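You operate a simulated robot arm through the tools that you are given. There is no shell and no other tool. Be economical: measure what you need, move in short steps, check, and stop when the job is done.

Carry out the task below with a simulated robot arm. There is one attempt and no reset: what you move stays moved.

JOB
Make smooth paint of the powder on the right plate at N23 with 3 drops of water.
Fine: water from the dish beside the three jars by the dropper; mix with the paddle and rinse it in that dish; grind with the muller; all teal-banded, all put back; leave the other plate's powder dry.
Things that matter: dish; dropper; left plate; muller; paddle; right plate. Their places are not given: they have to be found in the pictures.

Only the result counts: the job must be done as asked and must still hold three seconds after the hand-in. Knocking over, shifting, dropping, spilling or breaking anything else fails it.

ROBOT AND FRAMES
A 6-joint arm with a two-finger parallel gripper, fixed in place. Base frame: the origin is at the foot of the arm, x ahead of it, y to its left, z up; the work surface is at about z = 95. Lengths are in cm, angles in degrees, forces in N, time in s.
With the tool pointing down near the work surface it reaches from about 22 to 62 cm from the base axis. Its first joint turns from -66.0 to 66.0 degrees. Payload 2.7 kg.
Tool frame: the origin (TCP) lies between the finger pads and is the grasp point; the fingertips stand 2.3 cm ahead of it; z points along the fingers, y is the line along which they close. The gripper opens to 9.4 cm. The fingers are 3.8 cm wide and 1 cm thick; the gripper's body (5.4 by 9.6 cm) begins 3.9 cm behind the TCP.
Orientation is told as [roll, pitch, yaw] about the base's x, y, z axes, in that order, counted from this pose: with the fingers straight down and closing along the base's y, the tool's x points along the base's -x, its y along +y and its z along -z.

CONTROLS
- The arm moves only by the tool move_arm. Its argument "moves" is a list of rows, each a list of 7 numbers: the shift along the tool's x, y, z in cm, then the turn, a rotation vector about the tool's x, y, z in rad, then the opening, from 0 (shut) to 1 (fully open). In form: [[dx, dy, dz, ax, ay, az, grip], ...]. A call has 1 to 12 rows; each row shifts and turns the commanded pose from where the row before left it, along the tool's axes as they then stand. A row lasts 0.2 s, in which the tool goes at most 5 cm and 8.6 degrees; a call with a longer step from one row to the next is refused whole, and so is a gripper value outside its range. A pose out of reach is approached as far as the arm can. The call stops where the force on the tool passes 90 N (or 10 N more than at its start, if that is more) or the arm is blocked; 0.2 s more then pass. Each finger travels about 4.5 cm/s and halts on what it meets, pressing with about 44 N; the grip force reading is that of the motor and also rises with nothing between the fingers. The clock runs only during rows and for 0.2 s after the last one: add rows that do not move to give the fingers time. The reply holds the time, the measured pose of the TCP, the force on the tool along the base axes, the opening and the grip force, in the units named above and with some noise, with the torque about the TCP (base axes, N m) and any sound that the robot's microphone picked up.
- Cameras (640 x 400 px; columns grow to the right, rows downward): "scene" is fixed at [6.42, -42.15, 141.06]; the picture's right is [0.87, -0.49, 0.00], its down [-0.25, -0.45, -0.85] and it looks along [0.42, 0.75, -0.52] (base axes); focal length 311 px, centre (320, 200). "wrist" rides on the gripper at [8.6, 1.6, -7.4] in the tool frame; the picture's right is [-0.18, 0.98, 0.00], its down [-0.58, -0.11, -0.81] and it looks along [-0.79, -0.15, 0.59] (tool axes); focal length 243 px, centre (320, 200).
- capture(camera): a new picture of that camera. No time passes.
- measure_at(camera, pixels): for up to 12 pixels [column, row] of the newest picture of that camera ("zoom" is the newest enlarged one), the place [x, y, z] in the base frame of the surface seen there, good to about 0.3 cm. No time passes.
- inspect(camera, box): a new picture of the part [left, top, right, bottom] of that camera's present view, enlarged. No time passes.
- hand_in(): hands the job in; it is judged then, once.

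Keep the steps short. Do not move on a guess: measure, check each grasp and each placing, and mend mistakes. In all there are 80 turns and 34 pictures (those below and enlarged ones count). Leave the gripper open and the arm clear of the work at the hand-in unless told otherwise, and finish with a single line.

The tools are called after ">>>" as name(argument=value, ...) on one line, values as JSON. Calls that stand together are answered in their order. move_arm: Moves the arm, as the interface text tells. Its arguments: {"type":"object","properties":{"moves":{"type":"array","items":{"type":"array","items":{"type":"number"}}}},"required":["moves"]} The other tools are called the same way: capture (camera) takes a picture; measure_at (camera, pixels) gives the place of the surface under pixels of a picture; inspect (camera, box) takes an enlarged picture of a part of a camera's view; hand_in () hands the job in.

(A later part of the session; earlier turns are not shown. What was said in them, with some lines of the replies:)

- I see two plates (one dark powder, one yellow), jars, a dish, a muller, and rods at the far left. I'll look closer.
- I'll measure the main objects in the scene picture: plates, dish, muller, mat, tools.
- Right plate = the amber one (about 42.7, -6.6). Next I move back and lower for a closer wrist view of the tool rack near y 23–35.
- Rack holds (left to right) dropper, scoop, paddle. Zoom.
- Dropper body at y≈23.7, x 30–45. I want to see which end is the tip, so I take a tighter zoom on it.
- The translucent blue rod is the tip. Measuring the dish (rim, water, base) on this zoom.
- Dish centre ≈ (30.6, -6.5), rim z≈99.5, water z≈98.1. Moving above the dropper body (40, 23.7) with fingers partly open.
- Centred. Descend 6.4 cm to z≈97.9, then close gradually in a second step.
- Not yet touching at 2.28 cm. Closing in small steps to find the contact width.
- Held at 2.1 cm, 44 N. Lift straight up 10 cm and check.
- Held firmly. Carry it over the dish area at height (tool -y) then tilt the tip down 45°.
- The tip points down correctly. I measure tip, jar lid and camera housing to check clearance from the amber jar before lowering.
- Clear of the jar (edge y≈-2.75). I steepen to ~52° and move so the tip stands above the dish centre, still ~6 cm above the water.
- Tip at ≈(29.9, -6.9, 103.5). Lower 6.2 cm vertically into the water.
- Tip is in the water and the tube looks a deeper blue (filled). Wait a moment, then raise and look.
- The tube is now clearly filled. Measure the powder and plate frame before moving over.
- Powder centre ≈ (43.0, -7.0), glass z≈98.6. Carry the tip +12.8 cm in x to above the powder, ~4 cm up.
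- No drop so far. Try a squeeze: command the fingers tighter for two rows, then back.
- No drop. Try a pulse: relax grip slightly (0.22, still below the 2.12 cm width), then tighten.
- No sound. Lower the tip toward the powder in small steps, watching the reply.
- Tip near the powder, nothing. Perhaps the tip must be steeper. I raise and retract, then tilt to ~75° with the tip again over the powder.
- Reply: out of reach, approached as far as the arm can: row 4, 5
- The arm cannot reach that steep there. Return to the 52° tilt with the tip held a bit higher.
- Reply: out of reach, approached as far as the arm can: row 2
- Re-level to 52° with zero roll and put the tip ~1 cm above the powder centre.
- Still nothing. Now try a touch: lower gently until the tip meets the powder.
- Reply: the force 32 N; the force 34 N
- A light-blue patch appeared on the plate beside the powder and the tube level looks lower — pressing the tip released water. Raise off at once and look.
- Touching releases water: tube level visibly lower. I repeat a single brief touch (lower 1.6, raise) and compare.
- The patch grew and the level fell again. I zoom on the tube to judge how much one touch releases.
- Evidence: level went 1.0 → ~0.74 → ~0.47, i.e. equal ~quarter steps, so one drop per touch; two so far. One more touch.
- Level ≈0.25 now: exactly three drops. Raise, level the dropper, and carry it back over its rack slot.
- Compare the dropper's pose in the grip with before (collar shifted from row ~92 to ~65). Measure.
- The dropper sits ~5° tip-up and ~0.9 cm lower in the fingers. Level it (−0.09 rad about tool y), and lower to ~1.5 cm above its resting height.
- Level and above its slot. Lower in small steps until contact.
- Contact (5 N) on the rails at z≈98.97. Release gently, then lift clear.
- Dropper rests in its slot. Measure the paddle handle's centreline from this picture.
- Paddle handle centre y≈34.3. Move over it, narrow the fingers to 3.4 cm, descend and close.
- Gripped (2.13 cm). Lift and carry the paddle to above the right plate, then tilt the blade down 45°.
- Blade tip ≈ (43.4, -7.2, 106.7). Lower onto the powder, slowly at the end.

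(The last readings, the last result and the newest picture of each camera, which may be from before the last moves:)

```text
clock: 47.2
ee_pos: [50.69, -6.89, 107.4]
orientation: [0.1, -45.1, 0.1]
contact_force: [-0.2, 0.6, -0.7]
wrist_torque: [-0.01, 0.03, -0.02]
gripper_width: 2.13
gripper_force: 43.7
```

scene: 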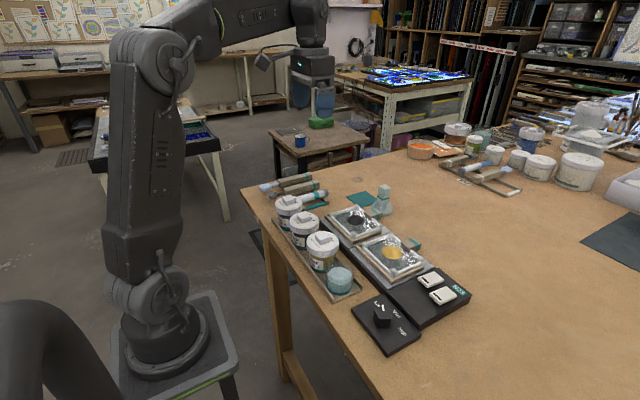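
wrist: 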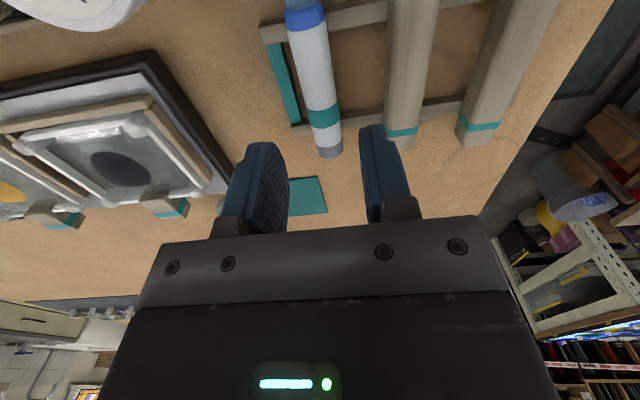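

>>> move_arm(moves=[[0.14, 0, 0.14, 0, 0, 0, 0.18], [0.1, 0, 0.1, 0, 0, 0, 0.18]])

>>> move_arm(moves=[[0.1, 0, 0.1, 0, 0, 0, 0.18], [0.1, 0, 0.1, 0, 0, 0, 0.18]])

```text
clock: 47.8
ee_pos: [50.73, -6.98, 107.36]
orientation: [0.3, -45.4, 0.2]
contact_force: [-2.5, 2.5, 16.0]
wrist_torque: [0.15, 1.27, -0.16]
gripper_width: 2.14
gripper_force: 44.4
```

```text
clock: 48.4
ee_pos: [50.89, -7.07, 107.08]
orientation: [0.0, -45.6, 0.4]
contact_force: [7.9, 0.0, 21.3]
wrist_torque: [-0.05, 0.99, -0.03]
gripper_width: 2.16
gripper_force: 43.8
```

Light contact (~16–21 N). Ease off 0.15 cm and stir one ellipse through powder and water.

>>> move_arm(moves=[[-0.1, 0, -0.1, 0, 0, 0, 0.18], [-1.06, -0.3, 1.06, 0, 0, 0, 0.18], [0.311, 1.34, -0.311, 0, 0, 0, 0.18], [0.75, 0.56, -0.75, 0, 0, 0, 0.18], [0.75, -0.56, -0.75, 0, 0, 0, 0.18], [0.311, -1.34, -0.311, 0, 0, 0, 0.18], [-0.311, -1.34, 0.311, 0, 0, 0, 0.18], [-0.75, -0.56, 0.75, 0, 0, 0, 0.18], [-0.75, 0.56, 0.75, 0, 0, 0, 0.18], [-0.311, 1.34, 0.311, 0, 0, 0, 0.18]])

>>> inspect(camera="scene", box=[360, 200, 450, 280])

```text
clock: 50.6
ee_pos: [52.02, -7.27, 106.91]
orientation: [0.4, -45.0, 0.1]
contact_force: [-0.2, -0.1, -1.6]
wrist_torque: [0.0, -0.02, -0.02]
gripper_width: 2.13
gripper_force: 43.7
```

```text
5.00 times, centred on (405, 240) of scene
```

zoom: 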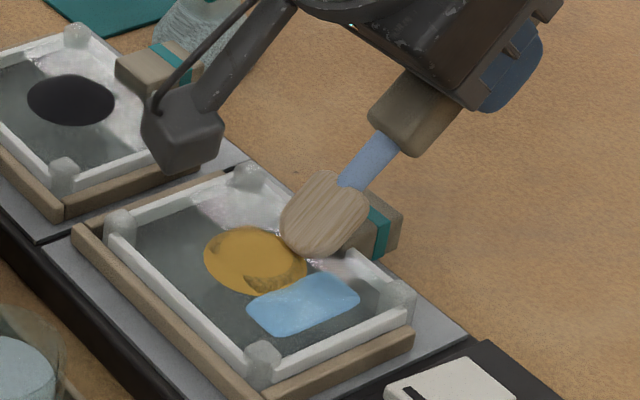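

Powder is starting to mix (dark spots) but contact was lost. Lower 0.25 cm and stir again, slightly more toward the water.

>>> move_arm(moves=[[0.18, -0.3, 0.18, 0, 0, 0, 0.18], [0.5, 1.34, -0.311, 0, 0, 0, 0.18], [0.75, 0.56, -0.75, 0, 0, 0, 0.18], [0.75, -0.56, -0.75, 0, 0, 0, 0.18], [0.311, -1.34, -0.311, 0, 0, 0, 0.18], [-0.311, -1.34, 0.311, 0, 0, 0, 0.18], [-0.75, -0.56, 0.75, 0, 0, 0, 0.18], [-0.75, 0.56, 0.75, 0, 0, 0, 0.18], [-0.311, 1.34, 0.311, 0, 0, 0, 0.18]])

>>> move_arm(moves=[[0.311, 1.34, -0.311, 0, 0, 0, 0.18], [0.75, 0.56, -0.75, 0, 0, 0, 0.18], [0.75, -0.56, -0.75, 0, 0, 0, 0.18], [0.311, -1.34, -0.311, 0, 0, 0, 0.18], [-0.311, -1.34, 0.311, 0, 0, 0, 0.18], [-0.75, -0.56, 0.75, 0, 0, 0, 0.18]])

```text
clock: 52.6
ee_pos: [51.96, -7.58, 106.44]
orientation: [0.3, -44.9, 0.2]
contact_force: [-0.2, -0.7, 4.0]
wrist_torque: [-0.16, 0.38, 0.14]
gripper_width: 2.12
gripper_force: 44.1
```

```text
clock: 54.0
ee_pos: [50.4, -9.53, 106.7]
orientation: [0.3, -45.0, 0.2]
contact_force: [-0.1, 0.9, -0.6]
wrist_torque: [-0.01, -0.02, -0.02]
gripper_width: 2.14
gripper_force: 44.0
```

Contact is only intermittent; lower another 0.2 cm and keep stirring.

>>> move_arm(moves=[[0.14, 0, 0.14, 0, 0, 0, 0.18], [-0.75, 0.56, 0.75, 0, 0, 0, 0.18], [-0.311, 1.34, 0.311, 0, 0, 0, 0.18], [0.311, 1.34, -0.311, 0, 0, 0, 0.18], [0.75, 0.56, -0.75, 0, 0, 0, 0.18], [0.75, -0.56, -0.75, 0, 0, 0, 0.18], [0.311, -1.34, -0.311, 0, 0, 0, 0.18], [-0.311, -1.34, 0.311, 0, 0, 0, 0.18], [-0.75, -0.56, 0.75, 0, 0, 0, 0.18]])

>>> move_arm(moves=[[0.05, 0, 0.05, 0, 0, 0, 0.18], [-0.75, 0.56, 0.75, 0, 0, 0, 0.18], [-0.311, 1.34, 0.311, 0, 0, 0, 0.18], [0.311, 1.34, -0.311, 0, 0, 0, 0.18], [0.75, 0.56, -0.75, 0, 0, 0, 0.18], [0.75, -0.56, -0.75, 0, 0, 0, 0.18], [0.311, -1.34, -0.311, 0, 0, 0, 0.18], [-0.311, -1.34, 0.311, 0, 0, 0, 0.18], [-0.75, -0.56, 0.75, 0, 0, 0, 0.18]])

>>> inspect(camera="scene", box=[360, 200, 450, 280])

```text
clock: 56.0
ee_pos: [50.41, -9.36, 106.29]
orientation: [0.2, -45.0, 0.3]
contact_force: [-3.2, 3.1, 13.0]
wrist_torque: [0.14, 1.29, -0.21]
gripper_width: 2.13
gripper_force: 43.8
```

```text
clock: 58.0
ee_pos: [50.44, -9.55, 106.31]
orientation: [0.2, -45.1, 0.2]
contact_force: [-2.5, 1.6, 10.7]
wrist_torque: [0.05, 1.18, -0.14]
gripper_width: 2.14
gripper_force: 43.7
```

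```text
5.00 times, centred on (405, 240) of scene
```

zoom: 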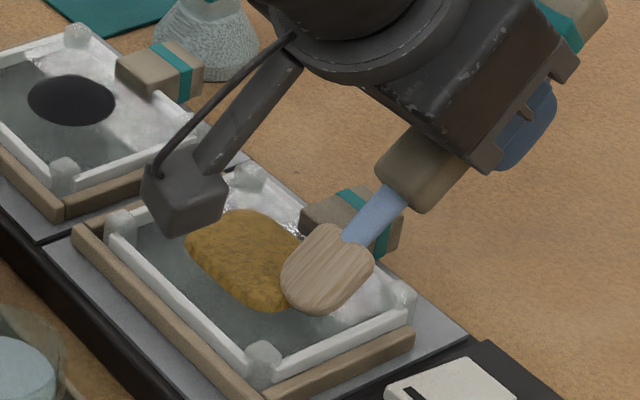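

The water is absorbed into a lumpy paste. One more full stir for good measure, then raise.

>>> move_arm(moves=[[-0.75, 0.56, 0.75, 0, 0, 0, 0.18], [-0.311, 1.34, 0.311, 0, 0, 0, 0.18], [0.311, 1.34, -0.311, 0, 0, 0, 0.18], [0.75, 0.56, -0.75, 0, 0, 0, 0.18], [0.75, -0.56, -0.75, 0, 0, 0, 0.18], [0.311, -1.34, -0.311, 0, 0, 0, 0.18], [-0.311, -1.34, 0.311, 0, 0, 0, 0.18], [-0.75, -0.56, 0.75, 0, 0, 0, 0.18]])

>>> move_arm(moves=[[-0.75, 0.56, 0.75, 0, 0, 0, 0.18], [-0.311, 1.34, 0.311, 0, 0, 0, 0.18], [0.311, 1.34, -0.311, 0, 0, 0, 0.18], [0.75, 0.56, -0.75, 0, 0, 0, 0.18], [-1.0, 0, -1.0, 0, 0, 0, 0.18], [-2.5, 0, -2.5, 0, 0, 0, 0.18], [-1.5, 0, -1.5, 0, 0, 0, 0.18], [0, 0, 0, 0, 0, 0, 0.18]])

```text
clock: 59.8
ee_pos: [50.39, -9.46, 106.2]
orientation: [0.4, -45.1, 0.2]
contact_force: [0.5, 0.3, -0.8]
wrist_torque: [-0.01, 0.03, -0.02]
gripper_width: 2.11
gripper_force: 44.0
```

```text
clock: 61.6
ee_pos: [50.37, -5.44, 113.42]
orientation: [0.2, -45.0, 0.2]
contact_force: [-0.2, -0.4, -1.4]
wrist_torque: [0.04, 0.02, 0.01]
gripper_width: 2.13
gripper_force: 44.1
```

Measure where the blade tip was in the last zoom (TCP then 50.44, -9.55, 106.31) to know how it sits in the grip.

>>> measure_at(camera="zoom", pixels=[[325, 308], [300, 300], [330, 275], [345, 245], [365, 222], [385, 200], [410, 180], [430, 160]])

```text
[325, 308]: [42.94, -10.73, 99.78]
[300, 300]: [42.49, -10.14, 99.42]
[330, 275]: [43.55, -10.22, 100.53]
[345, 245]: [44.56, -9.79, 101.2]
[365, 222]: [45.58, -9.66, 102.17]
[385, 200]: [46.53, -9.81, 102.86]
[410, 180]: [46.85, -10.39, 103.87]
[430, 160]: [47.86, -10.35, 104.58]
```

Paddle sits ~6° tip-up in the grip; tip offset known. Steepen to 52° and move the blade above the dish (~6.5 cm above water).

>>> move_arm(moves=[[0, 0, 0, 0, -0.122, 0, 0.18], [3.07, -0.32, -3.44, 0, 0, 0, 0.18], [3.07, -0.32, -3.44, 0, 0, 0, 0.18], [3.07, -0.32, -3.44, 0, 0, 0, 0.18], [0, 0, 0, 0, 0, 0, 0.18]])

>>> inspect(camera="scene", box=[290, 200, 400, 300])

```text
clock: 62.8
ee_pos: [36.91, -6.66, 112.47]
orientation: [0.3, -52.0, 0.0]
contact_force: [-0.1, 0.1, -0.8]
wrist_torque: [-0.01, -0.02, -0.01]
gripper_width: 2.1
gripper_force: 44.4
```

```text
4.00 times, centred on (345, 250) of scene
```

zoom: 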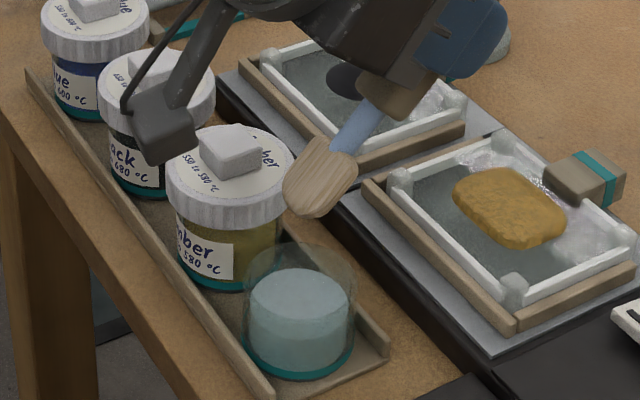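

The paste looks uniform, water all absorbed. Measure blade vs dish.

>>> measure_at(camera="zoom", pixels=[[306, 212], [290, 200], [320, 175], [350, 135], [300, 290], [250, 295], [348, 295], [300, 268], [300, 245], [248, 268], [354, 268], [160, 160]])

>>> measure_at(camera="zoom", pixels=[[508, 205], [455, 195], [565, 220], [500, 170], [525, 245], [400, 175], [510, 285], [505, 135], [575, 175], [625, 235], [440, 230], [560, 265]])

```text
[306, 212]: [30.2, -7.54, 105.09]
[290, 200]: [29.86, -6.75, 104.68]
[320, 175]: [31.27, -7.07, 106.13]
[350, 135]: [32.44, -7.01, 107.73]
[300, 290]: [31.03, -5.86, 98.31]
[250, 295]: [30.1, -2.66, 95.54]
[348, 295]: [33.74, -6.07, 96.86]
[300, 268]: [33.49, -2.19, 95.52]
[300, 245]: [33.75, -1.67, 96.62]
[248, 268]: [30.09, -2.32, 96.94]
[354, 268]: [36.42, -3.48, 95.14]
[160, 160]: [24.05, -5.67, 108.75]
```

```text
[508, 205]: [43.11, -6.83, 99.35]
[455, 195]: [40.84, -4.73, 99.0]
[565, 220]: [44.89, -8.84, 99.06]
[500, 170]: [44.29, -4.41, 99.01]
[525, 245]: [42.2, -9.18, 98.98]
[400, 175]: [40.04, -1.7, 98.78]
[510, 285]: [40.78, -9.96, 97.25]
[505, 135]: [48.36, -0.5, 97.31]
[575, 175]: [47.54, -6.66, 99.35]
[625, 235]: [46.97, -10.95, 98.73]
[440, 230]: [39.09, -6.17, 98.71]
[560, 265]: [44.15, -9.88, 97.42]
```

Blade tip ≈ (29.7, -7.0, 104.3). Shift +0.4 in y and lower ~7 cm into the water, slowly at the end.

>>> move_arm(moves=[[1.97, 0.4, 1.54, 0, 0, 0, 0.18], [1.97, 0, 1.54, 0, 0, 0, 0.18], [0.79, 0, 0.62, 0, 0, 0, 0.18], [0.47, 0, 0.37, 0, 0, 0, 0.18], [0.32, 0, 0.25, 0, 0, 0, 0.18], [0, 0, 0, 0, 0, 0, 0.18]])

```text
clock: 64.2
ee_pos: [36.63, -6.24, 105.47]
orientation: [0.2, -52.0, 0.1]
contact_force: [0.0, 0.0, 0.1]
wrist_torque: [0.0, 0.06, 0.02]
gripper_width: 2.16
gripper_force: 44.2
```

No contact; tip ≈97.4. Go 0.3 deeper and swish ±0.5 cm, waiting a bit.

>>> move_arm(moves=[[0.24, 0, 0.18, 0, 0, 0, 0.18], [0, 0.45, 0, 0, 0, 0, 0.18], [0, -0.45, 0, 0, 0, 0, 0.18], [0, -0.45, 0, 0, 0, 0, 0.18], [0, 0.45, 0, 0, 0, 0, 0.18], [0, 0.45, 0, 0, 0, 0, 0.18], [0, -0.45, 0, 0, 0, 0, 0.18], [0, -0.45, 0, 0, 0, 0, 0.18], [0, 0.45, 0, 0, 0, 0, 0.18], [0, 0, 0, 0, 0, 0, 0.18]])

>>> move_arm(moves=[[-0.79, 0, -0.62, 0, 0, 0, 0.18], [-1.97, 0, -1.54, 0, 0, 0, 0.18], [-2.36, 0, -1.85, 0, 0, 0, 0.18], [-2.36, 0, -1.85, 0, 0, 0, 0.18], [0, 0, 0, 0, 0, 0, 0.18]])

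>>> inspect(camera="scene", box=[290, 170, 450, 300])

```text
clock: 66.4
ee_pos: [36.72, -6.39, 105.06]
orientation: [0.3, -52.1, 0.1]
contact_force: [-0.4, 0.2, -1.0]
wrist_torque: [0.0, 0.08, 0.01]
gripper_width: 2.14
gripper_force: 43.7
```

```text
clock: 67.6
ee_pos: [36.72, -6.09, 114.7]
orientation: [0.2, -52.0, 0.1]
contact_force: [-0.5, 0.0, -1.0]
wrist_torque: [-0.01, 0.01, 0.01]
gripper_width: 2.14
gripper_force: 43.9
```

```text
3.08 times, centred on (370, 235) of scene
```

zoom: 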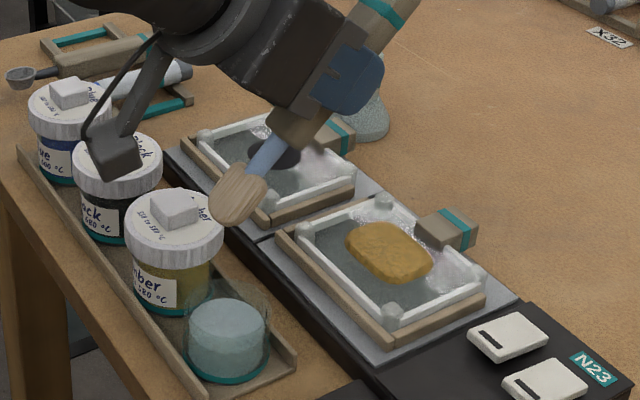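

Blade still paste-coloured: only the tip was under water. Steepen to 58° so more of the blade goes under, shift back, and dip deeper.

>>> move_arm(moves=[[0, 0, 0, 0, -0.105, 0, 0.18], [0.58, -0.2, -0.93, 0, 0, 0, 0.18], [0, 0, 0, 0, 0, 0, 0.18]])

```text
clock: 68.4
ee_pos: [35.59, -6.41, 114.6]
orientation: [0.3, -58.1, 0.2]
contact_force: [-0.1, -0.5, -0.3]
wrist_torque: [-0.02, 0.0, -0.01]
gripper_width: 2.11
gripper_force: 44.4
```

Reachable. Lower into the dish.

>>> move_arm(moves=[[3.05, 0, 1.91, 0, 0, 0, 0.18], [3.05, 0, 1.91, 0, 0, 0, 0.18], [0.76, 0, 0.48, 0, 0, 0, 0.18], [0.42, 0, 0.27, 0, 0, 0, 0.18], [0, 0, 0, 0, 0, 0, 0.18]])

>>> move_arm(moves=[[0.25, 0, 0.16, 0, 0, 0, 0.18], [0.17, 0, 0.11, 0, 0, 0, 0.18], [0, 0, 0, 0, 0, 0, 0.18]])

```text
clock: 69.6
ee_pos: [35.43, -6.44, 106.21]
orientation: [0.4, -58.0, 0.0]
contact_force: [-0.2, 0.3, -0.8]
wrist_torque: [-0.02, -0.02, 0.0]
gripper_width: 2.13
gripper_force: 43.8
```

```text
clock: 70.4
ee_pos: [35.48, -6.53, 105.59]
orientation: [0.5, -58.1, 0.0]
contact_force: [0.0, -0.1, -1.0]
wrist_torque: [0.03, 0.0, 0.02]
gripper_width: 2.14
gripper_force: 44.3
```

Tip ≈96.6. A touch deeper, then swish around for ~4 s.

>>> move_arm(moves=[[0.13, 0.05, 0.08, 0, 0, 0, 0.18], [0, 0.6, 0, 0, 0, 0, 0.18], [-0.16, -0.6, 0.25, 0, 0, 0, 0.18], [0.16, -0.6, -0.25, 0, 0, 0, 0.18], [0.16, 0.6, -0.25, 0, 0, 0, 0.18], [-0.16, 0.6, 0.25, 0, 0, 0, 0.18], [-0.16, -0.6, 0.25, 0, 0, 0, 0.18], [0.16, -0.6, -0.25, 0, 0, 0, 0.18], [0.16, 0.6, -0.25, 0, 0, 0, 0.18], [-0.16, 0.6, 0.25, 0, 0, 0, 0.18], [0, -0.6, 0, 0, 0, 0, 0.18]])

>>> move_arm(moves=[[0.08, 0.6, 0.05, 0, 0, 0, 0.18], [-0.16, -0.6, 0.25, 0, 0, 0, 0.18], [0.16, -0.6, -0.25, 0, 0, 0, 0.18], [0.16, 0.6, -0.25, 0, 0, 0, 0.18], [-0.16, 0.6, 0.25, 0, 0, 0, 0.18], [-0.16, -0.6, 0.25, 0, 0, 0, 0.18], [0.16, -0.6, -0.25, 0, 0, 0, 0.18], [0.16, 0.6, -0.25, 0, 0, 0, 0.18], [-0.16, 0.6, 0.25, 0, 0, 0, 0.18], [0, -0.6, 0, 0, 0, 0, 0.18]])

```text
clock: 72.8
ee_pos: [35.51, -6.35, 105.41]
orientation: [0.4, -58.0, 0.1]
contact_force: [0.6, 0.0, -1.0]
wrist_torque: [0.02, 0.0, 0.03]
gripper_width: 2.16
gripper_force: 44.3
```

```text
clock: 75.0
ee_pos: [35.56, -6.5, 105.41]
orientation: [0.2, -58.1, 0.1]
contact_force: [-0.3, 0.1, -0.9]
wrist_torque: [0.04, 0.08, -0.02]
gripper_width: 2.14
gripper_force: 43.8
```

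Still no bottom contact. Probe a little deeper in tiny steps and swish once more.

>>> move_arm(moves=[[0.17, 0, 0.11, 0, 0, 0, 0.18], [0.13, 0, 0.08, 0, 0, 0, 0.18], [0, 0.5, 0, 0, 0, 0, 0.18], [0, -0.5, 0, 0, 0, 0, 0.18], [0, -0.5, 0, 0, 0, 0, 0.18], [0, 0.5, 0, 0, 0, 0, 0.18], [0, 0.5, 0, 0, 0, 0, 0.18], [0, -0.5, 0, 0, 0, 0, 0.18], [0, -0.5, 0, 0, 0, 0, 0.18], [0, 0.5, 0, 0, 0, 0, 0.18]])

>>> inspect(camera="scene", box=[290, 200, 400, 300])

```text
clock: 77.2
ee_pos: [35.39, -6.53, 105.0]
orientation: [0.3, -58.0, 0.1]
contact_force: [-0.3, -0.9, -0.5]
wrist_torque: [-0.01, 0.03, 0.02]
gripper_width: 2.12
gripper_force: 43.8
```

```text
4.00 times, centred on (345, 250) of scene
```

zoom: 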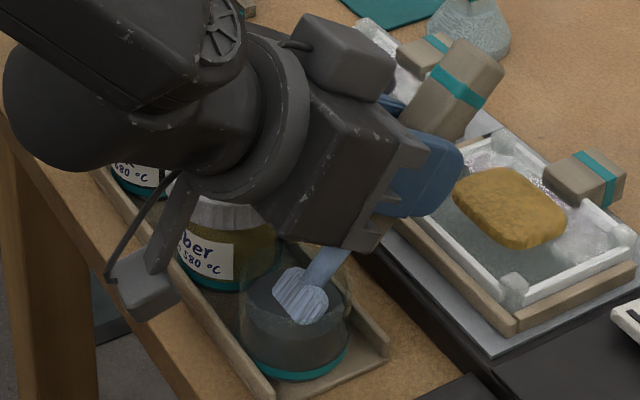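

Blade is clean light-blue and the water turned dirty — rinsed. Raise, level (to −6.3° to offset the slip), and carry back above its rack slot.

>>> move_arm(moves=[[-1.7, 0, -1.06, 0, 0, 0, 0.18], [-3.4, 0, -2.12, 0, 0, 0, 0.18], [-3.4, 0, -2.12, 0, 0, 0, 0.18], [0, 0, 0, 0, 0.1289, 0, 0.18], [0, 0, 0, 0, 0.1289, 0, 0.18], [0, 0, 0, 0, 0.1289, 0, 0.18], [0, 0, 0, 0, 0.1289, 0, 0.18], [0, 0, 0, 0, 0.1289, 0, 0.18], [0, 0, 0, 0, 0.1289, 0, 0.18], [0, 0, 0, 0, 0.1289, 0, 0.18], [0, 0, 0, 0, 0, 0, 0.18]])

>>> move_arm(moves=[[-0.427, 4.08, 0.55, 0, 0, 0, 0.18], [-0.427, 4.08, 0.55, 0, 0, 0, 0.18], [-0.427, 4.08, 0.55, 0, 0, 0, 0.18], [-0.427, 4.08, 0.55, 0, 0, 0, 0.18], [-0.427, 4.08, 0.55, 0, 0, 0, 0.18], [-0.427, 4.08, 0.55, 0, 0, 0, 0.18], [-0.427, 4.08, 0.55, 0, 0, 0, 0.18], [-0.427, 4.08, 0.55, 0, 0, 0, 0.18], [-0.427, 4.08, 0.55, 0, 0, 0, 0.18], [-0.427, 4.08, 0.55, 0, 0, 0, 0.18], [0, 0, 0, 0, 0, 0, 0.18]])

```text
clock: 79.6
ee_pos: [35.55, -6.48, 114.97]
orientation: [0.3, -6.3, 0.3]
contact_force: [-0.3, 0.8, -0.9]
wrist_torque: [0.0, 0.0, 0.03]
gripper_width: 2.14
gripper_force: 44.2
```

```text
clock: 82.0
ee_pos: [39.71, 34.52, 109.71]
orientation: [0.2, -6.3, 0.3]
contact_force: [0.3, -0.4, -1.3]
wrist_torque: [0.0, -0.03, 0.0]
gripper_width: 2.15
gripper_force: 44.0
```

Align to (40.25, 34.3) and lower to ~1.3 cm above resting height, then feel for contact.

>>> move_arm(moves=[[0.19, -0.07, 3.4, 0, 0, 0, 0.18], [0.19, -0.07, 3.4, 0, 0, 0, 0.18], [0.19, -0.07, 3.0, 0, 0, 0, 0.18], [0, 0, 0, 0, 0, 0, 0.18]])

>>> move_arm(moves=[[0.06, 0, 0.5, 0, 0, 0, 0.18], [0.03, 0, 0.3, 0, 0, 0, 0.18], [0.02, 0, 0.2, 0, 0, 0, 0.18]])

```text
clock: 83.0
ee_pos: [40.72, 34.1, 100.21]
orientation: [0.2, -6.2, 0.2]
contact_force: [-0.1, -1.6, -0.6]
wrist_torque: [-0.03, 0.05, -0.04]
gripper_width: 2.09
gripper_force: 44.0
```

```text
clock: 83.8
ee_pos: [40.67, 34.17, 99.27]
orientation: [0.2, -6.3, 0.5]
contact_force: [0.1, -0.1, 0.1]
wrist_torque: [0.02, -0.01, 0.01]
gripper_width: 2.12
gripper_force: 44.2
```

>>> move_arm(moves=[[0.35, 0.1, 0.0, 0, 0, 0, 0.18], [0.03, 0, 0.3, 0, 0, 0, 0.18], [0.02, 0, 0.2, 0, 0, 0, 0.18], [0.02, 0, 0.2, 0, 0, 0, 0.18]])

```text
clock: 84.8
ee_pos: [40.28, 34.2, 98.39]
orientation: [0.3, -6.3, 0.5]
contact_force: [0.5, 0.3, -1.0]
wrist_torque: [0.01, -0.02, 0.02]
gripper_width: 2.12
gripper_force: 44.4
```

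>>> move_arm(moves=[[0.02, 0, 0.2, 0, 0, 0, 0.18], [0.01, 0, 0.1, 0, 0, 0, 0.18]])

>>> move_arm(moves=[[0.01, 0, 0.1, 0, 0, 0, 0.18], [0, 0, 0, 0, 0, 0, 0.18]])

```text
clock: 85.4
ee_pos: [40.48, 34.31, 98.15]
orientation: [0.2, -6.3, 0.4]
contact_force: [0.2, 0.5, 0.1]
wrist_torque: [0.0, 0.02, 0.03]
gripper_width: 2.13
gripper_force: 44.1
```

```text
clock: 86.0
ee_pos: [40.37, 34.29, 97.99]
orientation: [0.3, -6.5, 0.4]
contact_force: [0.1, -0.3, 1.4]
wrist_torque: [-0.02, -0.16, 0.0]
gripper_width: 2.14
gripper_force: 43.7
```

Contact begins (torque −0.16) at z≈98.0, same as the pickup height. Release gently and rise.

>>> move_arm(moves=[[0, 0, 0.05, 0, 0, 0, 0.2], [0, 0, 0, 0, 0, 0, 0.24], [0, 0, 0, 0, 0, 0, 0.3], [0, 0, 0, 0, 0, 0, 0.36], [0, 0, 0, 0, 0, 0, 0.36], [0, 0, -2, 0, 0, 0, 0.36], [0, 0, -4, 0, 0, 0, 0.36], [0, 0, 0, 0, 0.11, 0, 0.36], [0, 0, -4, 0, 0, 0, 0.36]])

```text
clock: 88.0
ee_pos: [39.84, 34.25, 107.96]
orientation: [0.2, 0.0, 0.3]
contact_force: [0.2, 0.1, 1.0]
wrist_torque: [0.01, -0.03, 0.03]
gripper_width: 3.39
gripper_force: 0.1
```

Paddle back. Next the muller at ≈(54.6, 10.5), head z 99.5–102.7. Move above it with fingers open 6.5 cm.

>>> move_arm(moves=[[-2.11, -3.39, -0.29, 0, 0, 0, 0.7], [-2.11, -3.39, -0.29, 0, 0, 0, 0.7], [-2.11, -3.39, -0.29, 0, 0, 0, 0.7], [-2.11, -3.39, -0.29, 0, 0, 0, 0.7], [-2.11, -3.39, -0.29, 0, 0, 0, 0.7], [-2.11, -3.39, -0.29, 0, 0, 0, 0.7], [-2.11, -3.39, -0.29, 0, 0, 0, 0.7], [0, 0, 0, 0, 0, 0, 0.7], [0, 0, 0, 0, 0, 0, 0.7]])

```text
clock: 90.0
ee_pos: [54.55, 10.5, 109.98]
orientation: [0.2, 0.0, 0.5]
contact_force: [0.6, 0.3, -0.2]
wrist_torque: [0.01, -0.02, -0.05]
gripper_width: 6.58
gripper_force: 0.0
```

Descend to z≈101.3, then close slowly, watching the lateral force for centring.

>>> move_arm(moves=[[0, 0, 4, 0, 0, 0, 0.7], [0, 0, 3, 0, 0, 0, 0.7], [0, 0, 1.7, 0, 0, 0, 0.7], [0, 0, 0, 0, 0, 0, 0.5], [0, 0, 0, 0, 0, 0, 0.4], [0, 0, 0, 0, 0, 0, 0.33]])

>>> move_arm(moves=[[0, 0, 0, 0, 0, 0, 0.29], [0, 0, 0, 0, 0, 0, 0.27]])

```text
clock: 91.4
ee_pos: [54.55, 10.55, 101.37]
orientation: [0.2, 0.0, 0.3]
contact_force: [-0.4, -0.3, 0.8]
wrist_torque: [-0.01, 0.04, 0.01]
gripper_width: 3.08
gripper_force: 0.0
```

```text
clock: 92.0
ee_pos: [54.48, 10.53, 101.4]
orientation: [0.3, 0.0, 0.4]
contact_force: [-0.6, 0.9, 0.2]
wrist_torque: [-0.01, 0.01, -0.01]
gripper_width: 2.58
gripper_force: 0.1
```

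>>> move_arm(moves=[[0, 0, 0, 0, 0, 0, 0.25], [0, 0, 0, 0, 0, 0, 0.23], [0, 0, 0, 0, 0, 0, 0.21], [0, 0, 0, 0, 0, 0, 0.19], [0, 0, 0, 0, 0, 0, 0.17], [0, 0, 0, 0, 0, 0, 0.17]])

```text
clock: 93.4
ee_pos: [54.49, 10.49, 101.17]
orientation: [0.2, -0.1, 0.4]
contact_force: [0.7, 0.1, 1.1]
wrist_torque: [-0.13, -0.03, 0.0]
gripper_width: 2.37
gripper_force: 44.1
```

Muller gripped (2.37 cm). Lift and carry over the right plate.

>>> move_arm(moves=[[0, 0, -1, 0, 0, 0, 0.17], [0, 0, -4, 0, 0, 0, 0.17], [0, 0, -4, 0, 0, 0, 0.17], [2.26, -3.48, 0, 0, 0, 0, 0.17], [2.26, -3.48, 0, 0, 0, 0, 0.17], [2.26, -3.48, 0, 0, 0, 0, 0.17], [2.26, -3.48, 0, 0, 0, 0, 0.17], [2.26, -3.48, 0, 0, 0, 0, 0.17], [0, 0, 0, 0, 0, 0, 0.17]])

```text
clock: 95.4
ee_pos: [43.18, -6.77, 110.33]
orientation: [0.2, -0.1, 0.3]
contact_force: [0.2, -0.2, -1.2]
wrist_torque: [0.0, 0.01, 0.01]
gripper_width: 2.36
gripper_force: 44.4
```

Above the paste. Lower to near contact (expected TCP z≈105), then in small steps.

>>> move_arm(moves=[[0, 0, 3, 0, 0, 0, 0.17], [0, 0, 1.5, 0, 0, 0, 0.17], [0, 0, 0.4, 0, 0, 0, 0.17], [0, 0, 0.2, 0, 0, 0, 0.17]])

>>> move_arm(moves=[[0, 0, 0.2, 0, 0, 0, 0.17], [0, 0, 0.1, 0, 0, 0, 0.17]])

```text
clock: 96.4
ee_pos: [43.45, -6.82, 105.41]
orientation: [0.1, -0.5, 0.4]
contact_force: [-9.8, 4.3, 26.2]
wrist_torque: [0.21, -0.36, 0.13]
gripper_width: 2.36
gripper_force: 44.2
```

```text
clock: 97.0
ee_pos: [43.46, -6.9, 105.31]
orientation: [0.1, -0.8, 0.4]
contact_force: [-13.5, 8.1, 49.1]
wrist_torque: [0.24, -0.75, 0.22]
gripper_width: 2.38
gripper_force: 44.3
```

In contact (49 N, too firm). Ease 0.2 cm and grind in one small oval.

>>> move_arm(moves=[[0.2, 0, -0.2, 0, 0, 0, 0.17], [0, 1.2, 0, 0, 0, 0, 0.17], [0.35, -0.35, 0, 0, 0, 0, 0.17], [0.15, -0.85, 0, 0, 0, 0, 0.17], [-0.15, -0.85, 0, 0, 0, 0, 0.17], [-0.35, -0.35, 0, 0, 0, 0, 0.17], [-0.35, 0.35, 0, 0, 0, 0, 0.17], [-0.15, 0.85, 0, 0, 0, 0, 0.17], [0.15, 0.85, 0, 0, 0, 0, 0.17], [0.35, 0.35, 0, 0, 0, 0, 0.17]])

```text
clock: 99.2
ee_pos: [43.29, -5.6, 105.05]
orientation: [0.3, -0.2, 0.4]
contact_force: [-2.7, -1.0, -2.8]
wrist_torque: [-0.04, 0.24, -0.05]
gripper_width: 2.37
gripper_force: 44.0
```

Force vanished; press down in small steps to regain ~15–25 N.

>>> move_arm(moves=[[0, 0, 0.15, 0, 0, 0, 0.17], [0, 0, 0.1, 0, 0, 0, 0.17]])

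```text
clock: 99.8
ee_pos: [43.28, -5.71, 104.98]
orientation: [0.1, -0.3, 0.4]
contact_force: [1.0, -0.3, 2.8]
wrist_torque: [0.0, 0.07, -0.02]
gripper_width: 2.36
gripper_force: 44.2
```

>>> move_arm(moves=[[0, 0, 0.15, 0, 0, 0, 0.17], [0.35, -0.35, 0, 0, 0, 0, 0.17], [0.15, -0.85, 0, 0, 0, 0, 0.17], [-0.15, -0.85, 0, 0, 0, 0, 0.17], [-0.35, -0.35, 0, 0, 0, 0, 0.17], [-0.35, 0.35, 0, 0, 0, 0, 0.17], [-0.15, 0.85, 0, 0, 0, 0, 0.17], [0.15, 0.85, 0, 0, 0, 0, 0.17], [0.35, 0.35, 0, 0, 0, 0, 0.17]])

```text
clock: 101.8
ee_pos: [43.47, -5.78, 104.84]
orientation: [0.1, -0.3, 0.5]
contact_force: [-8.7, -14.6, 30.6]
wrist_torque: [-0.19, 0.16, -0.23]
gripper_width: 2.36
gripper_force: 44.0
```

Good pressing force (~30 N). Continue grinding with two more ovals.

>>> move_arm(moves=[[0.35, -0.35, 0, 0, 0, 0, 0.17], [0.15, -0.85, 0, 0, 0, 0, 0.17], [-0.15, -0.85, 0, 0, 0, 0, 0.17], [-0.35, -0.35, 0, 0, 0, 0, 0.17], [-0.35, 0.35, 0, 0, 0, 0, 0.17], [-0.15, 0.85, 0, 0, 0, 0, 0.17], [0.15, 0.85, 0, 0, 0, 0, 0.17], [0.35, 0.35, 0, 0, 0, 0, 0.17]])

>>> move_arm(moves=[[0.35, -0.35, 0, 0, 0, 0, 0.17], [0.15, -0.85, 0, 0, 0, 0, 0.17], [-0.15, -0.95, 0, 0, 0, 0, 0.17], [-0.35, -0.35, 0, 0, 0, 0, 0.17], [-0.35, 0.35, 0, 0, 0, 0, 0.17], [-0.15, 0.85, 0, 0, 0, 0, 0.17], [0.15, 0.95, 0, 0, 0, 0, 0.17], [0.35, 0.35, 0, 0, 0, 0, 0.17]])

```text
clock: 103.6
ee_pos: [43.5, -5.57, 104.7]
orientation: [0.3, -0.5, 0.5]
contact_force: [6.6, -5.8, 20.8]
wrist_torque: [-0.3, -0.61, -0.01]
gripper_width: 2.39
gripper_force: 44.3
```

```text
clock: 105.4
ee_pos: [43.37, -5.59, 104.76]
orientation: [0.2, -0.5, 0.5]
contact_force: [6.9, -3.7, 18.0]
wrist_torque: [-0.34, -0.67, -0.02]
gripper_width: 2.36
gripper_force: 43.9
```

Still 18–21 N. Keep grinding, centre shifted slightly toward −y, in several ovals.

>>> move_arm(moves=[[0, -0.3, 0.05, 0, 0, 0, 0.17], [0.35, -0.35, 0, 0, 0, 0, 0.17], [0.15, -0.95, 0, 0, 0, 0, 0.17], [-0.15, -0.95, 0, 0, 0, 0, 0.17], [-0.35, -0.35, 0, 0, 0, 0, 0.17], [-0.35, 0.35, 0, 0, 0, 0, 0.17], [-0.15, 0.95, 0, 0, 0, 0, 0.17], [0.15, 0.95, 0, 0, 0, 0, 0.17], [0.35, 0.35, 0, 0, 0, 0, 0.17]])

>>> move_arm(moves=[[0.35, -0.35, 0, 0, 0, 0, 0.17], [0.15, -0.95, 0, 0, 0, 0, 0.17], [-0.15, -0.95, 0, 0, 0, 0, 0.17], [-0.35, -0.35, 0, 0, 0, 0, 0.17], [-0.35, 0.35, 0, 0, 0, 0, 0.17], [-0.15, 0.95, 0, 0, 0, 0, 0.17], [0.15, 0.95, 0, 0, 0, 0, 0.17], [0.35, 0.35, 0, 0, 0, 0, 0.17]])

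>>> move_arm(moves=[[0.35, -0.35, 0, 0, 0, 0, 0.17], [0.15, -0.95, 0, 0, 0, 0, 0.17], [-0.15, -0.95, 0, 0, 0, 0, 0.17], [-0.35, -0.35, 0, 0, 0, 0, 0.17], [-0.35, 0.35, 0, 0, 0, 0, 0.17], [-0.15, 0.95, 0, 0, 0, 0, 0.17], [0.15, 0.95, 0, 0, 0, 0, 0.17], [0.35, 0.35, 0, 0, 0, 0, 0.17]])

>>> move_arm(moves=[[0, -1.3, -1, 0, 0, 0, 0.17], [0, 0, -3, 0, 0, 0, 0.17], [0, 0, -4, 0, 0, 0, 0.17], [-2.26, 3.5, 0, 0, 0, 0, 0.17], [-2.26, 3.5, 0, 0, 0, 0, 0.17], [-2.26, 3.5, 0, 0, 0, 0, 0.17], [-2.26, 3.5, 0, 0, 0, 0, 0.17], [-2.26, 3.5, 0, 0, 0, 0, 0.17], [0, 0, 0, 0, 0, 0, 0.17]])

>>> inspect(camera="scene", box=[230, 130, 470, 300])

```text
clock: 107.4
ee_pos: [43.33, -5.81, 104.74]
orientation: [0.2, -0.5, 0.6]
contact_force: [5.5, -5.6, 19.1]
wrist_torque: [-0.32, -0.59, -0.07]
gripper_width: 2.36
gripper_force: 43.9
```

```text
clock: 109.2
ee_pos: [43.37, -5.84, 104.7]
orientation: [0.1, -0.5, 0.5]
contact_force: [5.6, -4.2, 17.1]
wrist_torque: [-0.36, -0.77, -0.07]
gripper_width: 2.36
gripper_force: 44.2
```

```text
clock: 111.0
ee_pos: [43.36, -5.82, 104.65]
orientation: [0.1, -0.4, 0.5]
contact_force: [4.9, -1.4, 12.6]
wrist_torque: [-0.25, -0.67, -0.04]
gripper_width: 2.36
gripper_force: 44.1
```

```text
clock: 113.0
ee_pos: [54.21, 10.33, 112.83]
orientation: [0.3, 0.0, 0.4]
contact_force: [-0.2, -0.3, -2.1]
wrist_torque: [0.02, 0.06, -0.02]
gripper_width: 2.39
gripper_force: 44.3
```

```text
2.35 times, centred on (350, 215) of scene
```

zoom: 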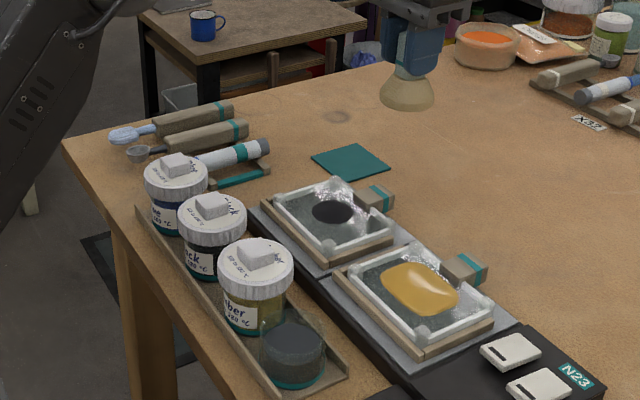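

The paint is smooth and glossy, left powder untouched, dropper and paddle are in the rack. Return the muller to its original spot (TCP 54.5, 10.5, ~101.2).

>>> move_arm(moves=[[-0.28, 0.17, 4, 0, 0, 0, 0.17], [0, 0, 4, 0, 0, 0, 0.17], [0, 0, 2.5, 0, 0, 0, 0.17], [0, 0, 0.5, 0, 0, 0, 0.17], [0, 0, 0.3, 0, 0, 0, 0.17]])

```text
clock: 114.2
ee_pos: [54.7, 10.5, 101.3]
orientation: [0.2, 0.0, 0.4]
contact_force: [0.1, 0.4, -1.7]
wrist_torque: [0.0, -0.02, -0.01]
gripper_width: 2.38
gripper_force: 43.5
```

>>> move_arm(moves=[[0.1, 0, 0.15, 0, 0, 0, 0.17], [0, 0, 0.1, 0, 0, 0, 0.17]])

```text
clock: 114.8
ee_pos: [54.52, 10.56, 101.18]
orientation: [0.2, -0.2, 0.5]
contact_force: [-0.6, -0.5, 1.0]
wrist_torque: [-0.08, -0.03, -0.03]
gripper_width: 2.37
gripper_force: 44.6
5 turns are left
```

Contact has begun (z 101.18). Release gently, rise clear.

>>> move_arm(moves=[[0, 0, 0.05, 0, 0, 0, 0.2], [0, 0, 0, 0, 0, 0, 0.27], [0, 0, 0, 0, 0, 0, 0.35], [0, 0, 0, 0, 0, 0, 0.5], [0, 0, 0, 0, 0, 0, 0.6], [0, 0, 0, 0, 0, 0, 0.6], [0, 0, -2, 0, 0, 0, 0.6], [0, 0, -4, 0, 0, 0, 0.7], [0, 0, -4.5, 0, 0, 0, 0.9], [0, 0, -4.5, 0, 0, 0, 1], [0, 0, 0, 0, 0, 0, 1]])

```text
clock: 117.2
ee_pos: [54.47, 10.71, 116.09]
orientation: [0.2, -0.1, 0.5]
contact_force: [-0.8, -0.9, -0.3]
wrist_torque: [0.0, 0.01, -0.01]
gripper_width: 9.42
gripper_force: 0.0
4 turns are left
```

The gripper is open and the arm is clear of the work, so I'm handing in.

>>> hand_in()

```text
The job is handed in.
```

The powder on the right plate at N23 is now smooth paint made with 3 drops of water; the paddle is rinsed, the left plate is still dry, and the dropper, paddle and muller are back in place, though I had no pictures left to check the muller after setting it down.
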